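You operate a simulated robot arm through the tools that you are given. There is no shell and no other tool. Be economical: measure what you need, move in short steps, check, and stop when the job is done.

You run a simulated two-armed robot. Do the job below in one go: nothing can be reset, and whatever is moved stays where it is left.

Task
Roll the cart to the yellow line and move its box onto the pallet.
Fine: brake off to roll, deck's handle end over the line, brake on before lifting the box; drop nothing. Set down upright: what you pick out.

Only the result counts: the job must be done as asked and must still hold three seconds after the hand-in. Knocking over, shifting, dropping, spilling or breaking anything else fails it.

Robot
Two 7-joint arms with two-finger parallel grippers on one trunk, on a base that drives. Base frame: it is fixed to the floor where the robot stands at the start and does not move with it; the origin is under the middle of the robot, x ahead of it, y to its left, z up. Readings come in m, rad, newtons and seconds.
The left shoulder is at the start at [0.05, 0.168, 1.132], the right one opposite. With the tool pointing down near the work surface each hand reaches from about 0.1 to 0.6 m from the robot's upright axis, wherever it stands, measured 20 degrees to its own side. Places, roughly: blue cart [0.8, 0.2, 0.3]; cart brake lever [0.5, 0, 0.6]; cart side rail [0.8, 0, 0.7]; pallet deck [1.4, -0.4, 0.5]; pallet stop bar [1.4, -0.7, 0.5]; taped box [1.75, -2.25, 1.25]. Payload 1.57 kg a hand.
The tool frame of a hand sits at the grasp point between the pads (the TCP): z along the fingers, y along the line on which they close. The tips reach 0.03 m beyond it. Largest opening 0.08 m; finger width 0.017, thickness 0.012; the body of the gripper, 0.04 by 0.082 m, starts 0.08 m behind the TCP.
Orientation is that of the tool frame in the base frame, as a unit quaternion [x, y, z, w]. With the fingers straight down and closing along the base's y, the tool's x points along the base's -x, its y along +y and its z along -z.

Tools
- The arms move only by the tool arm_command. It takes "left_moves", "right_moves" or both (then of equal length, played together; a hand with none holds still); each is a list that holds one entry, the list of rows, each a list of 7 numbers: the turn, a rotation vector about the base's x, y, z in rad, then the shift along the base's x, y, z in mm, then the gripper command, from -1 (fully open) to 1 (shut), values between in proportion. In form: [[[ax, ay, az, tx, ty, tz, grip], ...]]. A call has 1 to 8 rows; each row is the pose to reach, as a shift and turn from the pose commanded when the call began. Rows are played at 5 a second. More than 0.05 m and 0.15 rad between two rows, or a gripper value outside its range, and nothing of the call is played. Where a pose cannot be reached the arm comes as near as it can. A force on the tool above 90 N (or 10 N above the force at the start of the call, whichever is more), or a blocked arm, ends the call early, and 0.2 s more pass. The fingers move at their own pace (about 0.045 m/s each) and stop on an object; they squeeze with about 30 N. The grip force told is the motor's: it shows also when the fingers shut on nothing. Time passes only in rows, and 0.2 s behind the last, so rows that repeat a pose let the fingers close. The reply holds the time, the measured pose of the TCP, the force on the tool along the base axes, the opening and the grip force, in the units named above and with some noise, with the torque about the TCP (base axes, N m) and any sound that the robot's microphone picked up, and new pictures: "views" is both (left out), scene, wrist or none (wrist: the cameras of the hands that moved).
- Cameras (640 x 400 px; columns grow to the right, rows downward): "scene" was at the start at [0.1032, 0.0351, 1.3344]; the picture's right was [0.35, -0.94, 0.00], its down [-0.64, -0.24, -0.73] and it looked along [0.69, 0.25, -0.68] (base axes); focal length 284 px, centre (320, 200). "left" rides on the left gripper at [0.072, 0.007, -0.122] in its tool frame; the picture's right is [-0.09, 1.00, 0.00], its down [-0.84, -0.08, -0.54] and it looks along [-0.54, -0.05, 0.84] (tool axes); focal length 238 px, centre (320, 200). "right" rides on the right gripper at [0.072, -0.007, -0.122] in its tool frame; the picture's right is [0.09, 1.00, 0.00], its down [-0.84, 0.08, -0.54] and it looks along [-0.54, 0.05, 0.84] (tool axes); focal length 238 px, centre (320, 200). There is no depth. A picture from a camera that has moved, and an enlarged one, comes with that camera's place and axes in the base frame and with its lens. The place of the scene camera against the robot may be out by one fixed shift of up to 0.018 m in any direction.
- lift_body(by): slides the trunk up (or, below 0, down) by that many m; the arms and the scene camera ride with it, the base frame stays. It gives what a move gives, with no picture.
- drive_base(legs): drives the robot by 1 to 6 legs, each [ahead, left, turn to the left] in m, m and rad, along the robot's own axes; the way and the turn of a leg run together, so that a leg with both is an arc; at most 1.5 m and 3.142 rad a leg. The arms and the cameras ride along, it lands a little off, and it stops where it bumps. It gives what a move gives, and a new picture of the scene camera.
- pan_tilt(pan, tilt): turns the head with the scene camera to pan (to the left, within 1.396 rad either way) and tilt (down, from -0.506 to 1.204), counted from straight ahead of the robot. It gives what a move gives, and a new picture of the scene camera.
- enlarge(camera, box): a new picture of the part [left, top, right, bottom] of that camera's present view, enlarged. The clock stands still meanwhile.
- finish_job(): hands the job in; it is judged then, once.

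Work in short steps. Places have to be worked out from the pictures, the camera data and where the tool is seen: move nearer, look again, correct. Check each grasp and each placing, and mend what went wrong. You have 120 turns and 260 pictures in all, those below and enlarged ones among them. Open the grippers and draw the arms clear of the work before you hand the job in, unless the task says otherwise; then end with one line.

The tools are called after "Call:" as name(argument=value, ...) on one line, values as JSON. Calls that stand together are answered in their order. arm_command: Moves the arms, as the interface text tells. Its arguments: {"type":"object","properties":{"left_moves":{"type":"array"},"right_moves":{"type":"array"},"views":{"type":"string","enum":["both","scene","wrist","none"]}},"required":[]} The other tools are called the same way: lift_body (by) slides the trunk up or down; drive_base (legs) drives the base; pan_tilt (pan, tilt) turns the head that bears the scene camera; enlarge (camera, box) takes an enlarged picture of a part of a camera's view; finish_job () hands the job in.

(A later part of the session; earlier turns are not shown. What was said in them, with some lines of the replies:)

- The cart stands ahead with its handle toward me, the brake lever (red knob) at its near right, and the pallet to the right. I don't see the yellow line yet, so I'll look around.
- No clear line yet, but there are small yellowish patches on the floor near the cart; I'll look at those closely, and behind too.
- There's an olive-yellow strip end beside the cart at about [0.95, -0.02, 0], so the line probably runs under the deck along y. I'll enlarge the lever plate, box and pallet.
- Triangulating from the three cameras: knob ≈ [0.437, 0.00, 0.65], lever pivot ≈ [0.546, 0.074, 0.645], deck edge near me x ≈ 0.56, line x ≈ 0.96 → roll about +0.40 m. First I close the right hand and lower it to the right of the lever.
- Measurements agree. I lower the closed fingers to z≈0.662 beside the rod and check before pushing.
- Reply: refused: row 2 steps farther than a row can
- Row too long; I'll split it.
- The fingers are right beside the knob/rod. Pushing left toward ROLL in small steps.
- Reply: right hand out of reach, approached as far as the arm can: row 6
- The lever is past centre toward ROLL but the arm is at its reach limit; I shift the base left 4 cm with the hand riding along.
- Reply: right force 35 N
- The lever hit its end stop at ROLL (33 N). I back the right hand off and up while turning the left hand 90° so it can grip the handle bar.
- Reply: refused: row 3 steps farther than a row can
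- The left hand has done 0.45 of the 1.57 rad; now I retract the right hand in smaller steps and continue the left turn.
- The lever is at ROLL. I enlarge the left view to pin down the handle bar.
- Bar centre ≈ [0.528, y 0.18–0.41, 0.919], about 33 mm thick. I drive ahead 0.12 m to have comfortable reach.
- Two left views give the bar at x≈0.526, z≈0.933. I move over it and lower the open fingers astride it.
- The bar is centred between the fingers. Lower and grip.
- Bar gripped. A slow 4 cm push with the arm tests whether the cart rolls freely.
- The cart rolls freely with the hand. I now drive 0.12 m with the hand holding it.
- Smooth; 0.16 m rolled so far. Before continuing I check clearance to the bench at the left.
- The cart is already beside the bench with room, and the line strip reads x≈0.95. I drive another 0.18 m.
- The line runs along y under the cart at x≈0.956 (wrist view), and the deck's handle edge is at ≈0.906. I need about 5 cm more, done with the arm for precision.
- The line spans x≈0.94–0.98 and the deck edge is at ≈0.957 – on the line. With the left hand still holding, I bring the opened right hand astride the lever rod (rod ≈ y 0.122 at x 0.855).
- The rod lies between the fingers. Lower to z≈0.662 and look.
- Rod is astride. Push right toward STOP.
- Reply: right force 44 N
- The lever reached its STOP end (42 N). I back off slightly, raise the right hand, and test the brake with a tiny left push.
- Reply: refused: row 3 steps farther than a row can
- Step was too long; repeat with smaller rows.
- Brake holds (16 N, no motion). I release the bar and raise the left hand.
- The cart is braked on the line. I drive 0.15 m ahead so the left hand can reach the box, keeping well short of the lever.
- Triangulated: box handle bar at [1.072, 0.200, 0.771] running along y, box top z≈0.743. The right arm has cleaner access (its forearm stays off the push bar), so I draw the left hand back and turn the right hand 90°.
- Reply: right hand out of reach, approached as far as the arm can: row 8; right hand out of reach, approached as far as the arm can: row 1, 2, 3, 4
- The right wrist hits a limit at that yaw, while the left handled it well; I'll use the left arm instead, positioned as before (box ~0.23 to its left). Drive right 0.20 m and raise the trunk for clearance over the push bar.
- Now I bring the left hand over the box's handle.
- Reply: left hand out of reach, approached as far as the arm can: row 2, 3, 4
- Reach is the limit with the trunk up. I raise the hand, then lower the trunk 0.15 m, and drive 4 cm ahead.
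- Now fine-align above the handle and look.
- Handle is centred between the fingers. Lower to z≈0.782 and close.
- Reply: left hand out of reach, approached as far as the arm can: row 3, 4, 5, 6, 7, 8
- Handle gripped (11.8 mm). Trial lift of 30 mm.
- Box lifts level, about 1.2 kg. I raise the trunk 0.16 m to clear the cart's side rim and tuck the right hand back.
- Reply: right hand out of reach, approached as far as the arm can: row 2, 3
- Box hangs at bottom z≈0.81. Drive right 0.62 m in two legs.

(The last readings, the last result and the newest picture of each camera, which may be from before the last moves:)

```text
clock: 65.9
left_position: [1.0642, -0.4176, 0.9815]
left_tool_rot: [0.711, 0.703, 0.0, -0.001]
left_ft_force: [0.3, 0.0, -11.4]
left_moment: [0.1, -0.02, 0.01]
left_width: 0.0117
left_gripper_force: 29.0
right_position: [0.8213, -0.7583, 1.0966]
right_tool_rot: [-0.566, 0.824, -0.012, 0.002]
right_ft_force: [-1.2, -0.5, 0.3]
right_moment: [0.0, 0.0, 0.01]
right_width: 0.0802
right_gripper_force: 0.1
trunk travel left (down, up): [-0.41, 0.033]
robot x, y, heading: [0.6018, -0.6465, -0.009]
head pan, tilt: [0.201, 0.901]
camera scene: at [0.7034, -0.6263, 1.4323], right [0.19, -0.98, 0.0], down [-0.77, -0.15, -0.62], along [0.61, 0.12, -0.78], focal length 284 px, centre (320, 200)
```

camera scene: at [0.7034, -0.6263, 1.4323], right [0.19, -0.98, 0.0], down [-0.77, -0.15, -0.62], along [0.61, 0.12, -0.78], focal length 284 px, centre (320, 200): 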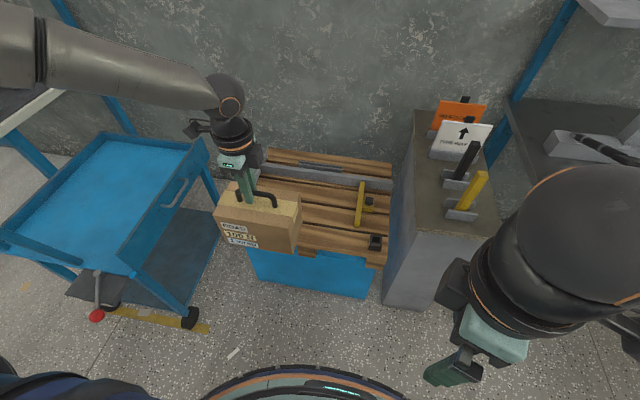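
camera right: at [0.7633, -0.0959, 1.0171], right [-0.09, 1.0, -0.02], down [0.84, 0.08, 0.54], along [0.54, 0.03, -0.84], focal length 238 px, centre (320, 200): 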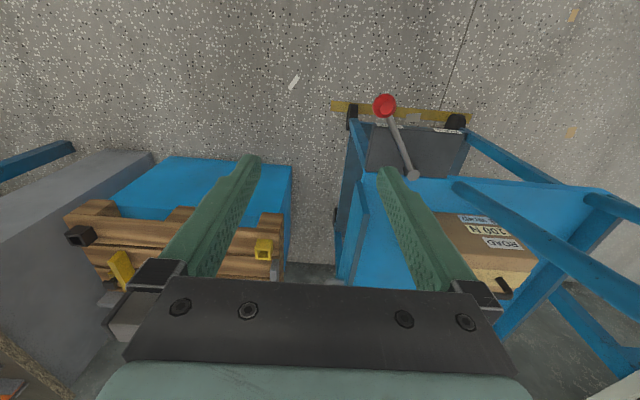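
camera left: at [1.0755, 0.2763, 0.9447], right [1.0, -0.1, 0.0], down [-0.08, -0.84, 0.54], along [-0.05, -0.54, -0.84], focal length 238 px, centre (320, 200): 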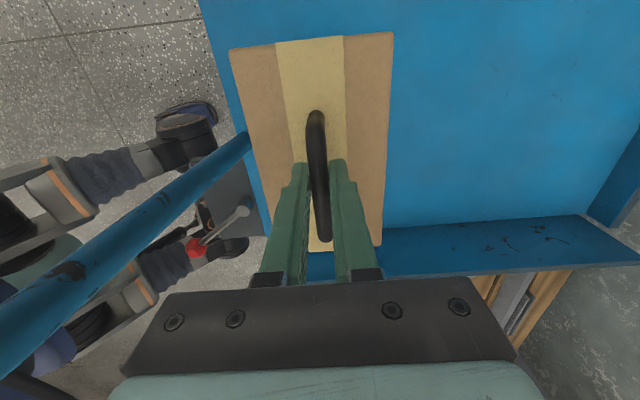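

Let me read the pallet layout and the signs on the pillar.

Call:
enlarge(camera="scene", box=[240, 130, 400, 290])

Call:
enlarge(camera="scene", box=[390, 80, 510, 220])

Call:
enlarge(camera="left", box=[320, 0, 640, 300])

```text
2.50 times, centred on (320, 210) of scene
camera zoom: at [0.7034, -0.6263, 1.4323], right [0.19, -0.98, 0.0], down [-0.77, -0.15, -0.62], along [0.61, 0.12, -0.78], focal length 709 px, centre (320, 175)
```

zoom: 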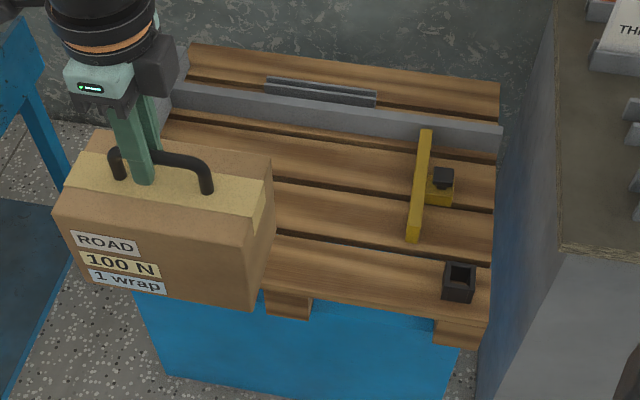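

```text
2.86 times, centred on (450, 150) of scene
camera zoom: at [0.7034, -0.6263, 1.4323], right [0.19, -0.98, 0.0], down [-0.77, -0.15, -0.62], along [0.61, 0.12, -0.78], focal length 810 px, centre (-51, 343)
```

zoom: 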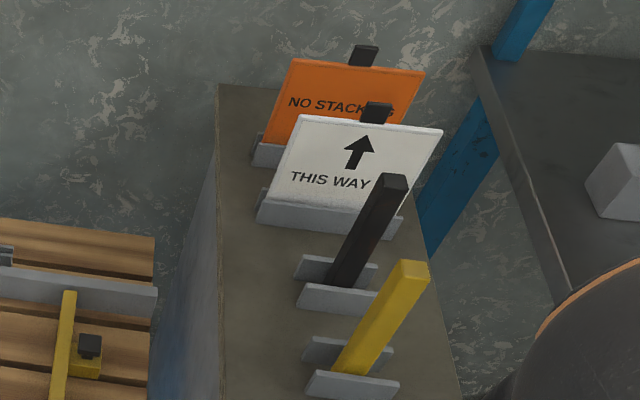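

```text
1.33 times, centred on (480, 150) of left
camera zoom: at [1.0725, -0.3455, 1.1041], right [0.99, -0.1, 0.0], down [-0.09, -0.84, 0.54], along [-0.06, -0.54, -0.84], focal length 318 px, centre (107, 267)
```

zoom: 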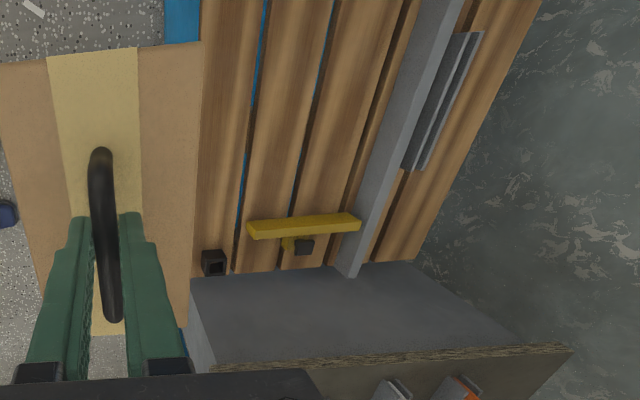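

The pallet has a free area x 1.25–1.58, y −0.25 to −0.62 between fences; target box centre ≈ [1.40, −0.42]. Drive ahead 0.33 m in two legs.

Call:
drive_base(legs=[[0.17, 0, 0], [0.16, 0, 0]])

Call:
enlarge(camera="left", box=[160, 0, 640, 300])

```text
clock: 68.4
left_position: [1.3954, -0.4188, 0.9814]
left_tool_rot: [0.71, 0.704, 0.0, 0.0]
left_ft_force: [0.5, 0.5, -11.8]
left_moment: [0.12, 0.0, 0.0]
left_width: 0.0115
left_gripper_force: 29.4
right_position: [1.1526, -0.7606, 1.0977]
right_tool_rot: [-0.568, 0.823, -0.012, 0.001]
right_ft_force: [-1.2, 1.1, 0.9]
right_moment: [0.0, 0.03, 0.03]
right_width: 0.08
right_gripper_force: 0.1
trunk travel left (down, up): [-0.41, 0.033]
robot x, y, heading: [0.9338, -0.6507, -0.004]
head pan, tilt: [0.201, 0.901]
camera scene: at [1.0338, -0.6291, 1.4322], right [0.19, -0.98, 0.0], down [-0.77, -0.15, -0.62], along [0.61, 0.12, -0.78], focal length 284 px, centre (320, 200)
```

scene: 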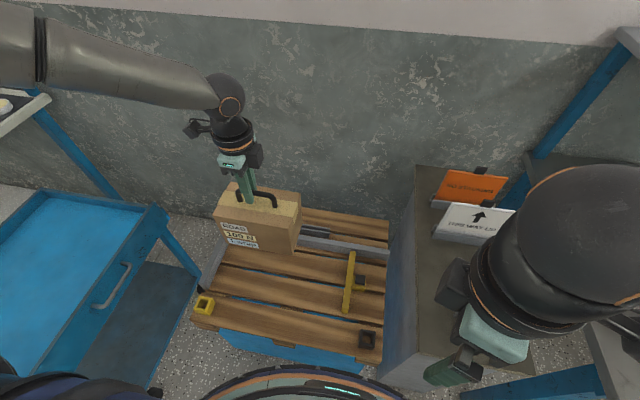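

```text
1.33 times, centred on (400, 150) of left
camera zoom: at [1.4019, -0.3475, 1.104], right [0.99, -0.1, 0.0], down [-0.08, -0.84, 0.54], along [-0.05, -0.54, -0.84], focal length 318 px, centre (213, 267)
```

zoom: 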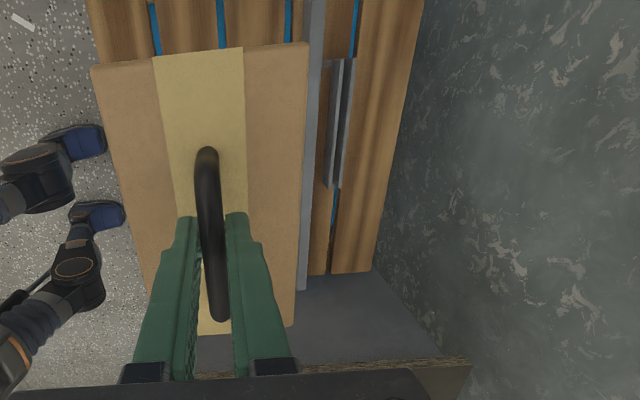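

Clearances to the fences look good (box x 1.345–1.445, back fence 1.56). Before lowering the trunk I turn the right hand back and raise it away from the pillar.

Call:
arm_command(right_moves=[[[0, 0, -0.14, -10, 0, 20, -1], [0, 0, -0.28, -20, 0, 40, -1], [0, 0, -0.42, -30, 10, 60, -1], [0, 0, -0.56, -40, 20, 80, -1], [0, 0, -0.7, -50, 30, 100, -1], [0, 0, -0.84, -60, 40, 120, -1], [0, 0, -0.97, -70, 50, 140, -1]]], views="scene")

```text
clock: 70.0
left_position: [1.394, -0.4185, 0.9828]
left_tool_rot: [0.709, 0.705, 0.0, 0.0]
left_ft_force: [0.0, 0.9, -11.2]
left_moment: [0.12, -0.02, 0.03]
left_width: 0.0115
left_gripper_force: 29.0
right_position: [1.0856, -0.7148, 1.2304]
right_tool_rot: [-0.101, 0.994, -0.013, -0.03]
right_ft_force: [0.1, 0.2, 0.0]
right_moment: [-0.01, -0.02, 0.0]
right_width: 0.0803
right_gripper_force: 0.0
trunk travel left (down, up): [-0.41, 0.033]
robot x, y, heading: [0.9305, -0.6481, -0.005]
head pan, tilt: [0.201, 0.901]
camera scene: at [1.0442, -0.6291, 1.4531], right [0.16, -0.99, 0.0], down [-0.59, -0.1, -0.8], along [0.79, 0.13, -0.6], focal length 284 px, centre (320, 200)
```

scene: 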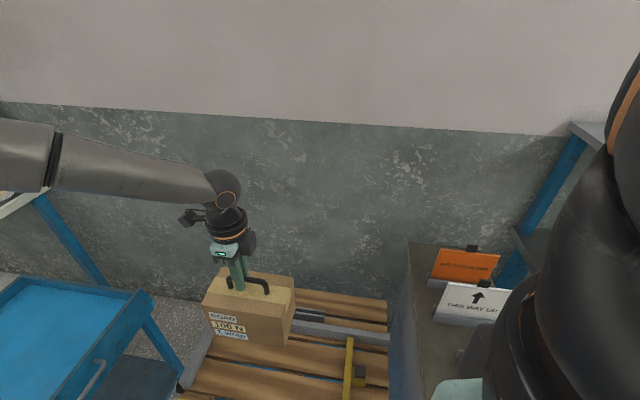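

The right wrist nudged the camera head; I move that hand outward and forward a bit, then re-aim the head.

Call:
arm_command(right_moves=[[[0, 0, 0, 15, -25, -15, -1], [0, 0, 0, 30, -50, -30, -1], [0, 0, 0, 30, -60, -60, -1]]], views="none")

Call:
pan_tilt(pan=0.2, tilt=0.9)

```text
clock: 70.8
left_position: [1.3948, -0.418, 0.9809]
left_tool_rot: [0.709, 0.705, 0.0, -0.001]
left_ft_force: [-1.1, 0.3, -12.1]
left_moment: [0.1, -0.01, -0.02]
left_width: 0.0114
left_gripper_force: 29.2
right_position: [1.1125, -0.7743, 1.1769]
right_tool_rot: [-0.118, 0.993, -0.012, -0.002]
right_ft_force: [-0.3, 0.6, -0.5]
right_moment: [-0.02, 0.02, 0.0]
right_width: 0.08
right_gripper_force: 0.0
trunk travel left (down, up): [-0.41, 0.033]
robot x, y, heading: [0.93, -0.6505, -0.007]
head pan, tilt: [0.201, 0.901]
```

```text
clock: 71.4
left_position: [1.3935, -0.4196, 0.9809]
left_tool_rot: [0.71, 0.704, 0.001, -0.001]
left_ft_force: [0.4, 0.1, -11.5]
left_moment: [0.12, 0.01, 0.01]
left_width: 0.0116
left_gripper_force: 28.9
right_position: [1.1109, -0.773, 1.1781]
right_tool_rot: [-0.119, 0.993, -0.013, -0.004]
right_ft_force: [0.7, -0.3, -0.1]
right_moment: [0.02, 0.01, 0.03]
right_width: 0.0801
right_gripper_force: 0.1
trunk travel left (down, up): [-0.41, 0.033]
robot x, y, heading: [0.9336, -0.646, -0.007]
head pan, tilt: [0.201, 0.901]
camera scene: at [1.0329, -0.6291, 1.4323], right [0.19, -0.98, 0.0], down [-0.77, -0.15, -0.62], along [0.61, 0.12, -0.78], focal length 284 px, centre (320, 200)
```

scene: 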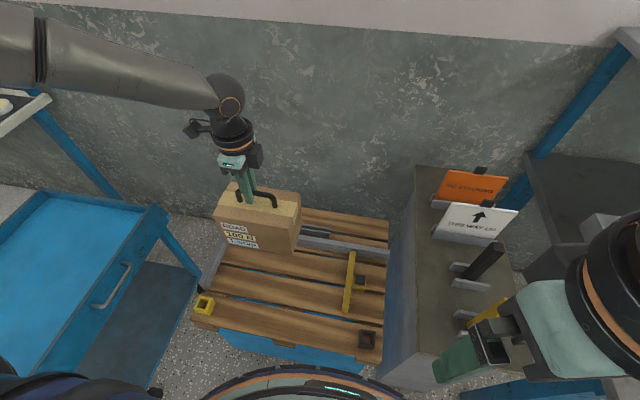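

Right hand is at x 1.11, clear of the pillar items (x ≥ 1.28, tops z 0.89). Lower the trunk 0.20 m with the box.

Call:
lift_body(by=-0.2)

Call:
pan_tilt(pan=0.3, tilt=0.75)

```text
clock: 73.5
left_position: [1.3938, -0.42, 0.7829]
left_tool_rot: [0.71, 0.704, 0.0, -0.001]
left_ft_force: [0.2, 0.5, -11.2]
left_moment: [0.08, 0.01, -0.01]
left_width: 0.0118
left_gripper_force: 29.3
right_position: [1.1118, -0.7738, 0.9766]
right_tool_rot: [-0.119, 0.993, -0.012, -0.004]
right_ft_force: [0.3, -0.7, -0.6]
right_moment: [0.0, 0.03, 0.02]
right_width: 0.08
right_gripper_force: 0.0
trunk travel left (down, up): [-0.21, 0.233]
robot x, y, heading: [0.9347, -0.6495, -0.008]
head pan, tilt: [0.201, 0.901]
```

```text
clock: 74.2
left_position: [1.3947, -0.4195, 0.7813]
left_tool_rot: [0.709, 0.705, 0.0, -0.001]
left_ft_force: [0.0, -0.3, -11.3]
left_moment: [0.12, 0.0, 0.05]
left_width: 0.0117
left_gripper_force: 29.8
right_position: [1.1122, -0.7728, 0.9782]
right_tool_rot: [-0.119, 0.993, -0.012, -0.005]
right_ft_force: [-1.3, -0.7, -0.4]
right_moment: [0.02, 0.0, -0.01]
right_width: 0.0798
right_gripper_force: 0.1
trunk travel left (down, up): [-0.21, 0.233]
robot x, y, heading: [0.936, -0.6478, -0.003]
head pan, tilt: [0.3, 0.75]
camera scene: at [1.038, -0.6198, 1.2441], right [0.29, -0.96, 0.0], down [-0.65, -0.2, -0.73], along [0.7, 0.21, -0.68], focal length 284 px, centre (320, 200)
```

scene: 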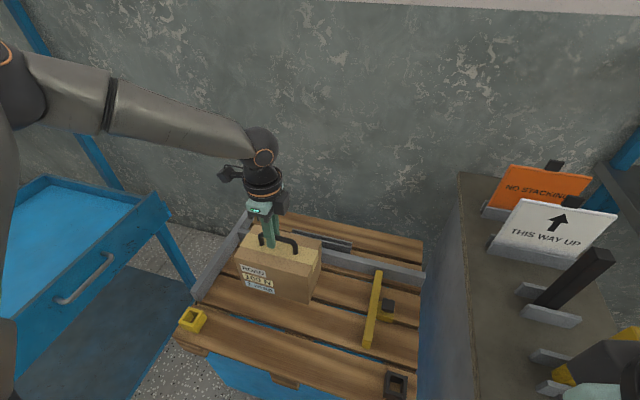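

Still about 10 cm above the deck. Lower the trunk 0.08 m, then in small steps.

Call:
lift_body(by=-0.08)

Call:
enlarge(camera="scene", box=[170, 120, 450, 360])

```text
clock: 75.4
left_position: [1.3948, -0.4189, 0.7019]
left_tool_rot: [0.709, 0.705, 0.0, -0.001]
left_ft_force: [-0.6, 0.3, -10.3]
left_moment: [0.1, 0.0, 0.01]
left_width: 0.0114
left_gripper_force: 28.6
right_position: [1.1118, -0.7726, 0.8968]
right_tool_rot: [-0.119, 0.993, -0.012, -0.004]
right_ft_force: [-0.9, 0.4, 0.6]
right_moment: [0.0, 0.02, 0.01]
right_width: 0.0796
right_gripper_force: 0.0
trunk travel left (down, up): [-0.13, 0.313]
robot x, y, heading: [0.933, -0.6504, -0.004]
head pan, tilt: [0.3, 0.75]
```

```text
1.67 times, centred on (310, 240) of scene
camera zoom: at [1.0378, -0.6198, 1.1642], right [0.29, -0.96, 0.0], down [-0.65, -0.2, -0.73], along [0.7, 0.21, -0.68], focal length 473 px, centre (337, 133)
```

zoom: 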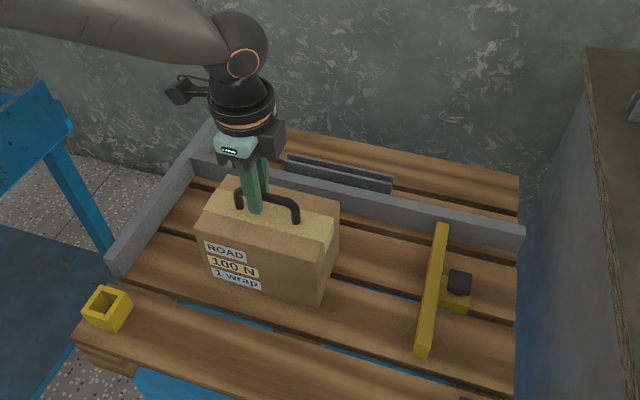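

Close to the deck now. Lower by the arm in 5 mm rows and watch the weight.

Call:
arm_command(left_moves=[[[0, 0, 0, 0, 0, -5, 1], [0, 0, 0, 0, 0, -10, 1], [0, 0, 0, 0, 0, -15, 1], [0, 0, 0, 0, 0, -20, 1], [0, 0, 0, 0, 0, -24, 1], [0, 0, 0, 0, 0, -24, 1]]], views="scene")

```text
clock: 76.8
left_position: [1.3948, -0.4185, 0.6781]
left_tool_rot: [0.709, 0.705, 0.0, -0.001]
left_ft_force: [0.6, -0.3, -12.4]
left_moment: [0.11, 0.0, 0.0]
left_width: 0.0116
left_gripper_force: 29.4
right_position: [1.1109, -0.7738, 0.8981]
right_tool_rot: [-0.118, 0.993, -0.012, -0.005]
right_ft_force: [-0.4, -0.6, 0.6]
right_moment: [0.02, 0.0, -0.03]
right_width: 0.0801
right_gripper_force: 0.1
trunk travel left (down, up): [-0.13, 0.313]
robot x, y, heading: [0.9309, -0.6505, -0.007]
head pan, tilt: [0.3, 0.75]
camera scene: at [1.038, -0.6198, 1.1642], right [0.29, -0.96, 0.0], down [-0.65, -0.2, -0.73], along [0.7, 0.21, -0.68], focal length 284 px, centre (320, 200)
```

scene: 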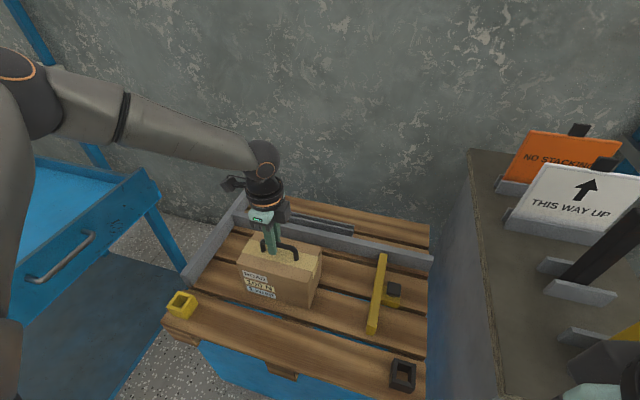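

Full weight still hangs. Continue lowering in small rows.

Call:
arm_command(left_moves=[[[0, 0, 0, 0, 0, -4, 1], [0, 0, 0, 0, 0, -8, 1], [0, 0, 0, 0, 0, -12, 1], [0, 0, 0, 0, 0, -12, 1]]], views="none")

Call:
enlarge(camera="scene", box=[200, 200, 360, 320])

```text
clock: 77.8
left_position: [1.3941, -0.4183, 0.6672]
left_tool_rot: [0.709, 0.705, 0.001, 0.0]
left_ft_force: [-0.5, 0.6, -7.3]
left_moment: [-0.03, 0.01, 0.0]
left_width: 0.0116
left_gripper_force: 29.6
right_position: [1.111, -0.7726, 0.8974]
right_tool_rot: [-0.118, 0.993, -0.012, -0.004]
right_ft_force: [-0.6, -0.7, 0.4]
right_moment: [0.0, -0.04, -0.01]
right_width: 0.0799
right_gripper_force: 0.0
trunk travel left (down, up): [-0.13, 0.313]
robot x, y, heading: [0.9315, -0.655, -0.008]
head pan, tilt: [0.3, 0.75]
```

```text
3.33 times, centred on (280, 260) of scene
camera zoom: at [1.0376, -0.6198, 1.1643], right [0.29, -0.96, 0.0], down [-0.65, -0.2, -0.73], along [0.7, 0.21, -0.68], focal length 946 px, centre (453, 0)
```

zoom: 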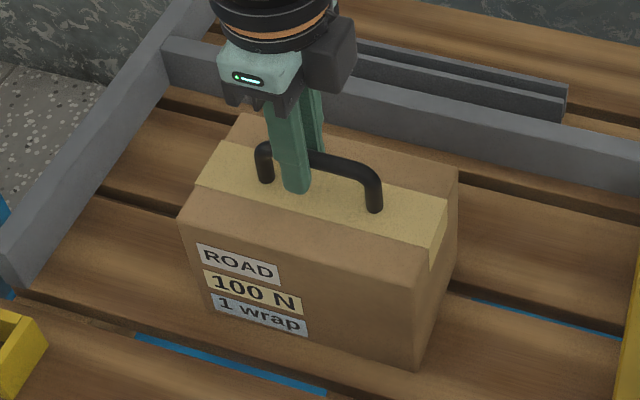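

The weight is beginning to transfer (−7.3 N): contact. A few mm more, then re-check before opening.

Call:
arm_command(left_moves=[[[0, 0, 0, 0, 0, -2, 1], [0, 0, 0, 0, 0, -4, 1], [0, 0, 0, 0, 0, -4, 1]]], views="none")

```text
clock: 78.6
left_position: [1.3945, -0.4177, 0.6662]
left_tool_rot: [0.709, 0.705, 0.003, 0.003]
left_ft_force: [-2.8, 13.8, 20.9]
left_moment: [-0.4, 0.07, -0.05]
left_width: 0.0117
left_gripper_force: 29.3
right_position: [1.1099, -0.7734, 0.8975]
right_tool_rot: [-0.119, 0.993, -0.011, -0.002]
right_ft_force: [0.2, -0.8, 0.4]
right_moment: [-0.01, 0.03, 0.03]
right_width: 0.0799
right_gripper_force: 0.1
trunk travel left (down, up): [-0.13, 0.313]
robot x, y, heading: [0.9333, -0.6487, -0.002]
head pan, tilt: [0.3, 0.75]
```

Firm contact (pressing 21 N). I ease back 2–3 mm and open the fingers.

Call:
arm_command(left_moves=[[[0, 0, 0, 0, 0, 3, 1], [0, 0, 0, 0, 0, 3, 1], [0, 0, 0, 0, 0, 3, -1], [0, 0, 0, 0, 0, 3, -1], [0, 0, 0, 0, 0, 3, -1], [0, 0, 0, 0, 0, 3, -1], [0, 0, 0, 0, 0, 3, -1]]], views="both")

```text
clock: 80.2
left_position: [1.3934, -0.4201, 0.6661]
left_tool_rot: [0.71, 0.704, 0.001, 0.0]
left_ft_force: [0.6, -0.6, 0.0]
left_moment: [-0.01, 0.03, 0.01]
left_width: 0.0802
left_gripper_force: 0.0
right_position: [1.1117, -0.7741, 0.8972]
right_tool_rot: [-0.118, 0.993, -0.012, -0.002]
right_ft_force: [0.6, 0.5, 0.3]
right_moment: [0.02, -0.01, -0.05]
right_width: 0.0801
right_gripper_force: 0.1
trunk travel left (down, up): [-0.13, 0.313]
robot x, y, heading: [0.9306, -0.6497, -0.001]
head pan, tilt: [0.3, 0.75]
camera scene: at [1.0372, -0.6202, 1.1643], right [0.29, -0.96, 0.0], down [-0.65, -0.2, -0.73], along [0.7, 0.21, -0.68], focal length 284 px, centre (320, 200)
camera left: at [1.4004, -0.3475, 0.7882], right [0.99, -0.1, 0.0], down [-0.08, -0.84, 0.54], along [-0.05, -0.54, -0.84], focal length 238 px, centre (320, 200)
```

scene: 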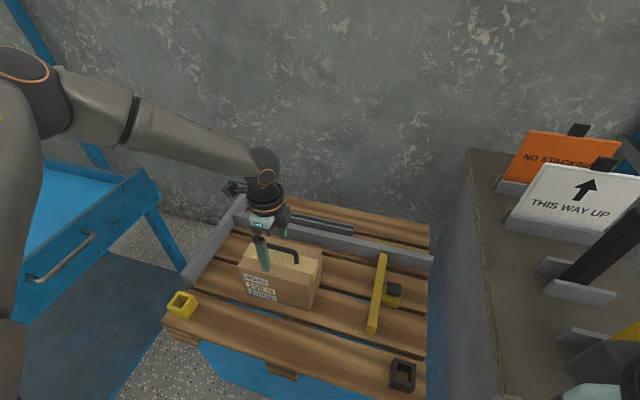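
left: 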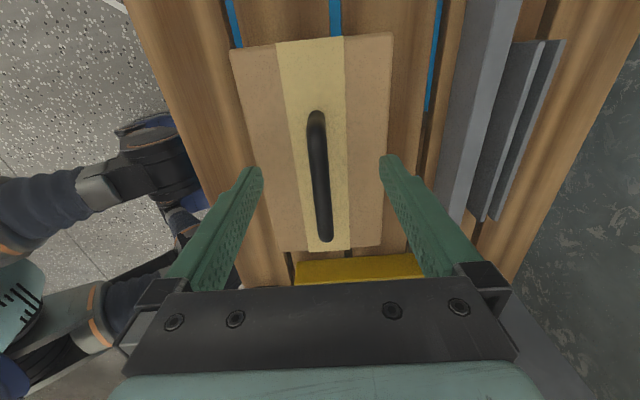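

Released; the box stands upright on the pallet. Raise the left hand straight up.

Call:
arm_command(left_moves=[[[0, 0, 0, 0, 0, 40, -1], [0, 0, 0, 0, 0, 80, -1], [0, 0, 0, 0, 0, 120, -1], [0, 0, 0, 0, 0, 165, -1], [0, 0, 0, 0, 0, 210, -1], [0, 0, 0, 0, 0, 255, -1]]], views="none")

Call:
drive_base(legs=[[-0.35, 0, 0]])

Call:
enlarge(camera="scene", box=[120, 60, 440, 300])

Call:
pan_tilt(pan=0.9, tilt=0.8)

```text
clock: 81.6
left_position: [1.3955, -0.4201, 0.9209]
left_tool_rot: [0.71, 0.705, 0.001, 0.001]
left_ft_force: [0.2, 0.0, 0.0]
left_moment: [0.0, 0.01, -0.03]
left_width: 0.08
left_gripper_force: 0.1
right_position: [1.1119, -0.7734, 0.8974]
right_tool_rot: [-0.119, 0.993, -0.012, -0.003]
right_ft_force: [0.5, 0.0, 0.5]
right_moment: [0.02, 0.03, -0.01]
right_width: 0.0799
right_gripper_force: 0.1
trunk travel left (down, up): [-0.13, 0.313]
robot x, y, heading: [0.9314, -0.646, -0.008]
head pan, tilt: [0.3, 0.75]
```

```text
clock: 83.9
left_position: [1.0494, -0.4177, 0.9197]
left_tool_rot: [0.71, 0.705, 0.002, 0.0]
left_ft_force: [-0.1, 0.5, -0.8]
left_moment: [-0.01, -0.01, 0.02]
left_width: 0.0799
left_gripper_force: 0.1
right_position: [0.765, -0.7695, 0.8981]
right_tool_rot: [-0.117, 0.993, -0.012, -0.003]
right_ft_force: [0.8, -0.5, -0.2]
right_moment: [-0.03, 0.03, 0.01]
right_width: 0.0803
right_gripper_force: 0.0
trunk travel left (down, up): [-0.13, 0.313]
robot x, y, heading: [0.5853, -0.6473, -0.01]
head pan, tilt: [0.3, 0.75]
camera scene: at [0.6917, -0.6175, 1.1643], right [0.29, -0.96, 0.0], down [-0.65, -0.2, -0.73], along [0.7, 0.21, -0.68], focal length 284 px, centre (320, 200)
```

scene: 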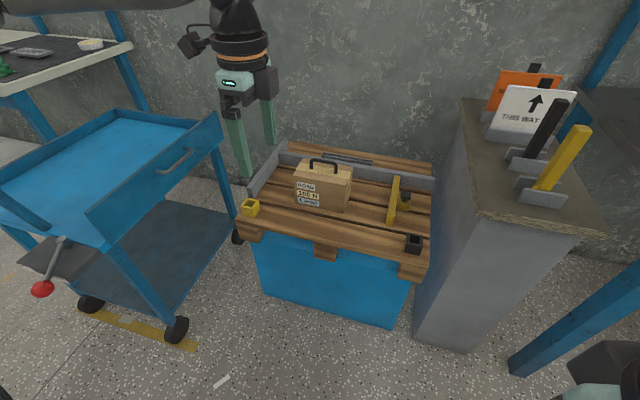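

```text
1.67 times, centred on (280, 180) of scene
camera zoom: at [0.6917, -0.6175, 1.1643], right [0.29, -0.96, 0.0], down [-0.65, -0.2, -0.73], along [0.7, 0.21, -0.68], focal length 473 px, centre (387, 233)
```

zoom: 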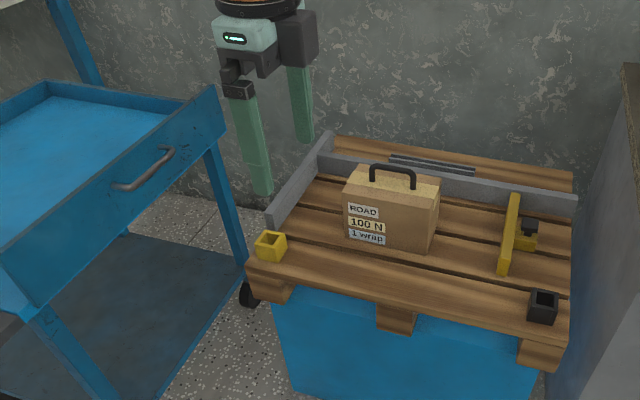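

```text
clock: 84.9
left_position: [1.0505, -0.4182, 0.9202]
left_tool_rot: [0.71, 0.704, 0.001, 0.0]
left_ft_force: [-0.5, 0.1, 0.8]
left_moment: [0.0, 0.02, -0.01]
left_width: 0.0797
left_gripper_force: 0.1
right_position: [0.7657, -0.7713, 0.8983]
right_tool_rot: [-0.118, 0.993, -0.012, -0.003]
right_ft_force: [-0.8, -0.2, -0.5]
right_moment: [-0.01, 0.03, 0.01]
right_width: 0.08
right_gripper_force: 0.1
trunk travel left (down, up): [-0.13, 0.313]
robot x, y, heading: [0.5861, -0.6481, -0.006]
head pan, tilt: [0.901, 0.799]
camera scene: at [0.6631, -0.5786, 1.1603], right [0.78, -0.63, 0.0], down [-0.45, -0.56, -0.7], along [0.44, 0.54, -0.72], focal length 284 px, centre (320, 200)
```

scene: 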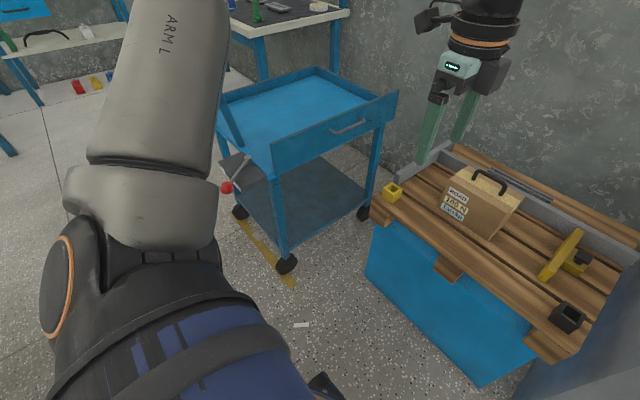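

The box stands upright on the pallet, and the red knob reads about [0.815, −0.01], so the lever is still at STOP and the cart hasn't moved off the line. Both grippers are open and clear, so I'm handing in.

Call:
finish_job()

```text
The job is handed in.
```

The cart is on the yellow line with its brake on, the box stands upright on the pallet, and the job is handed in.
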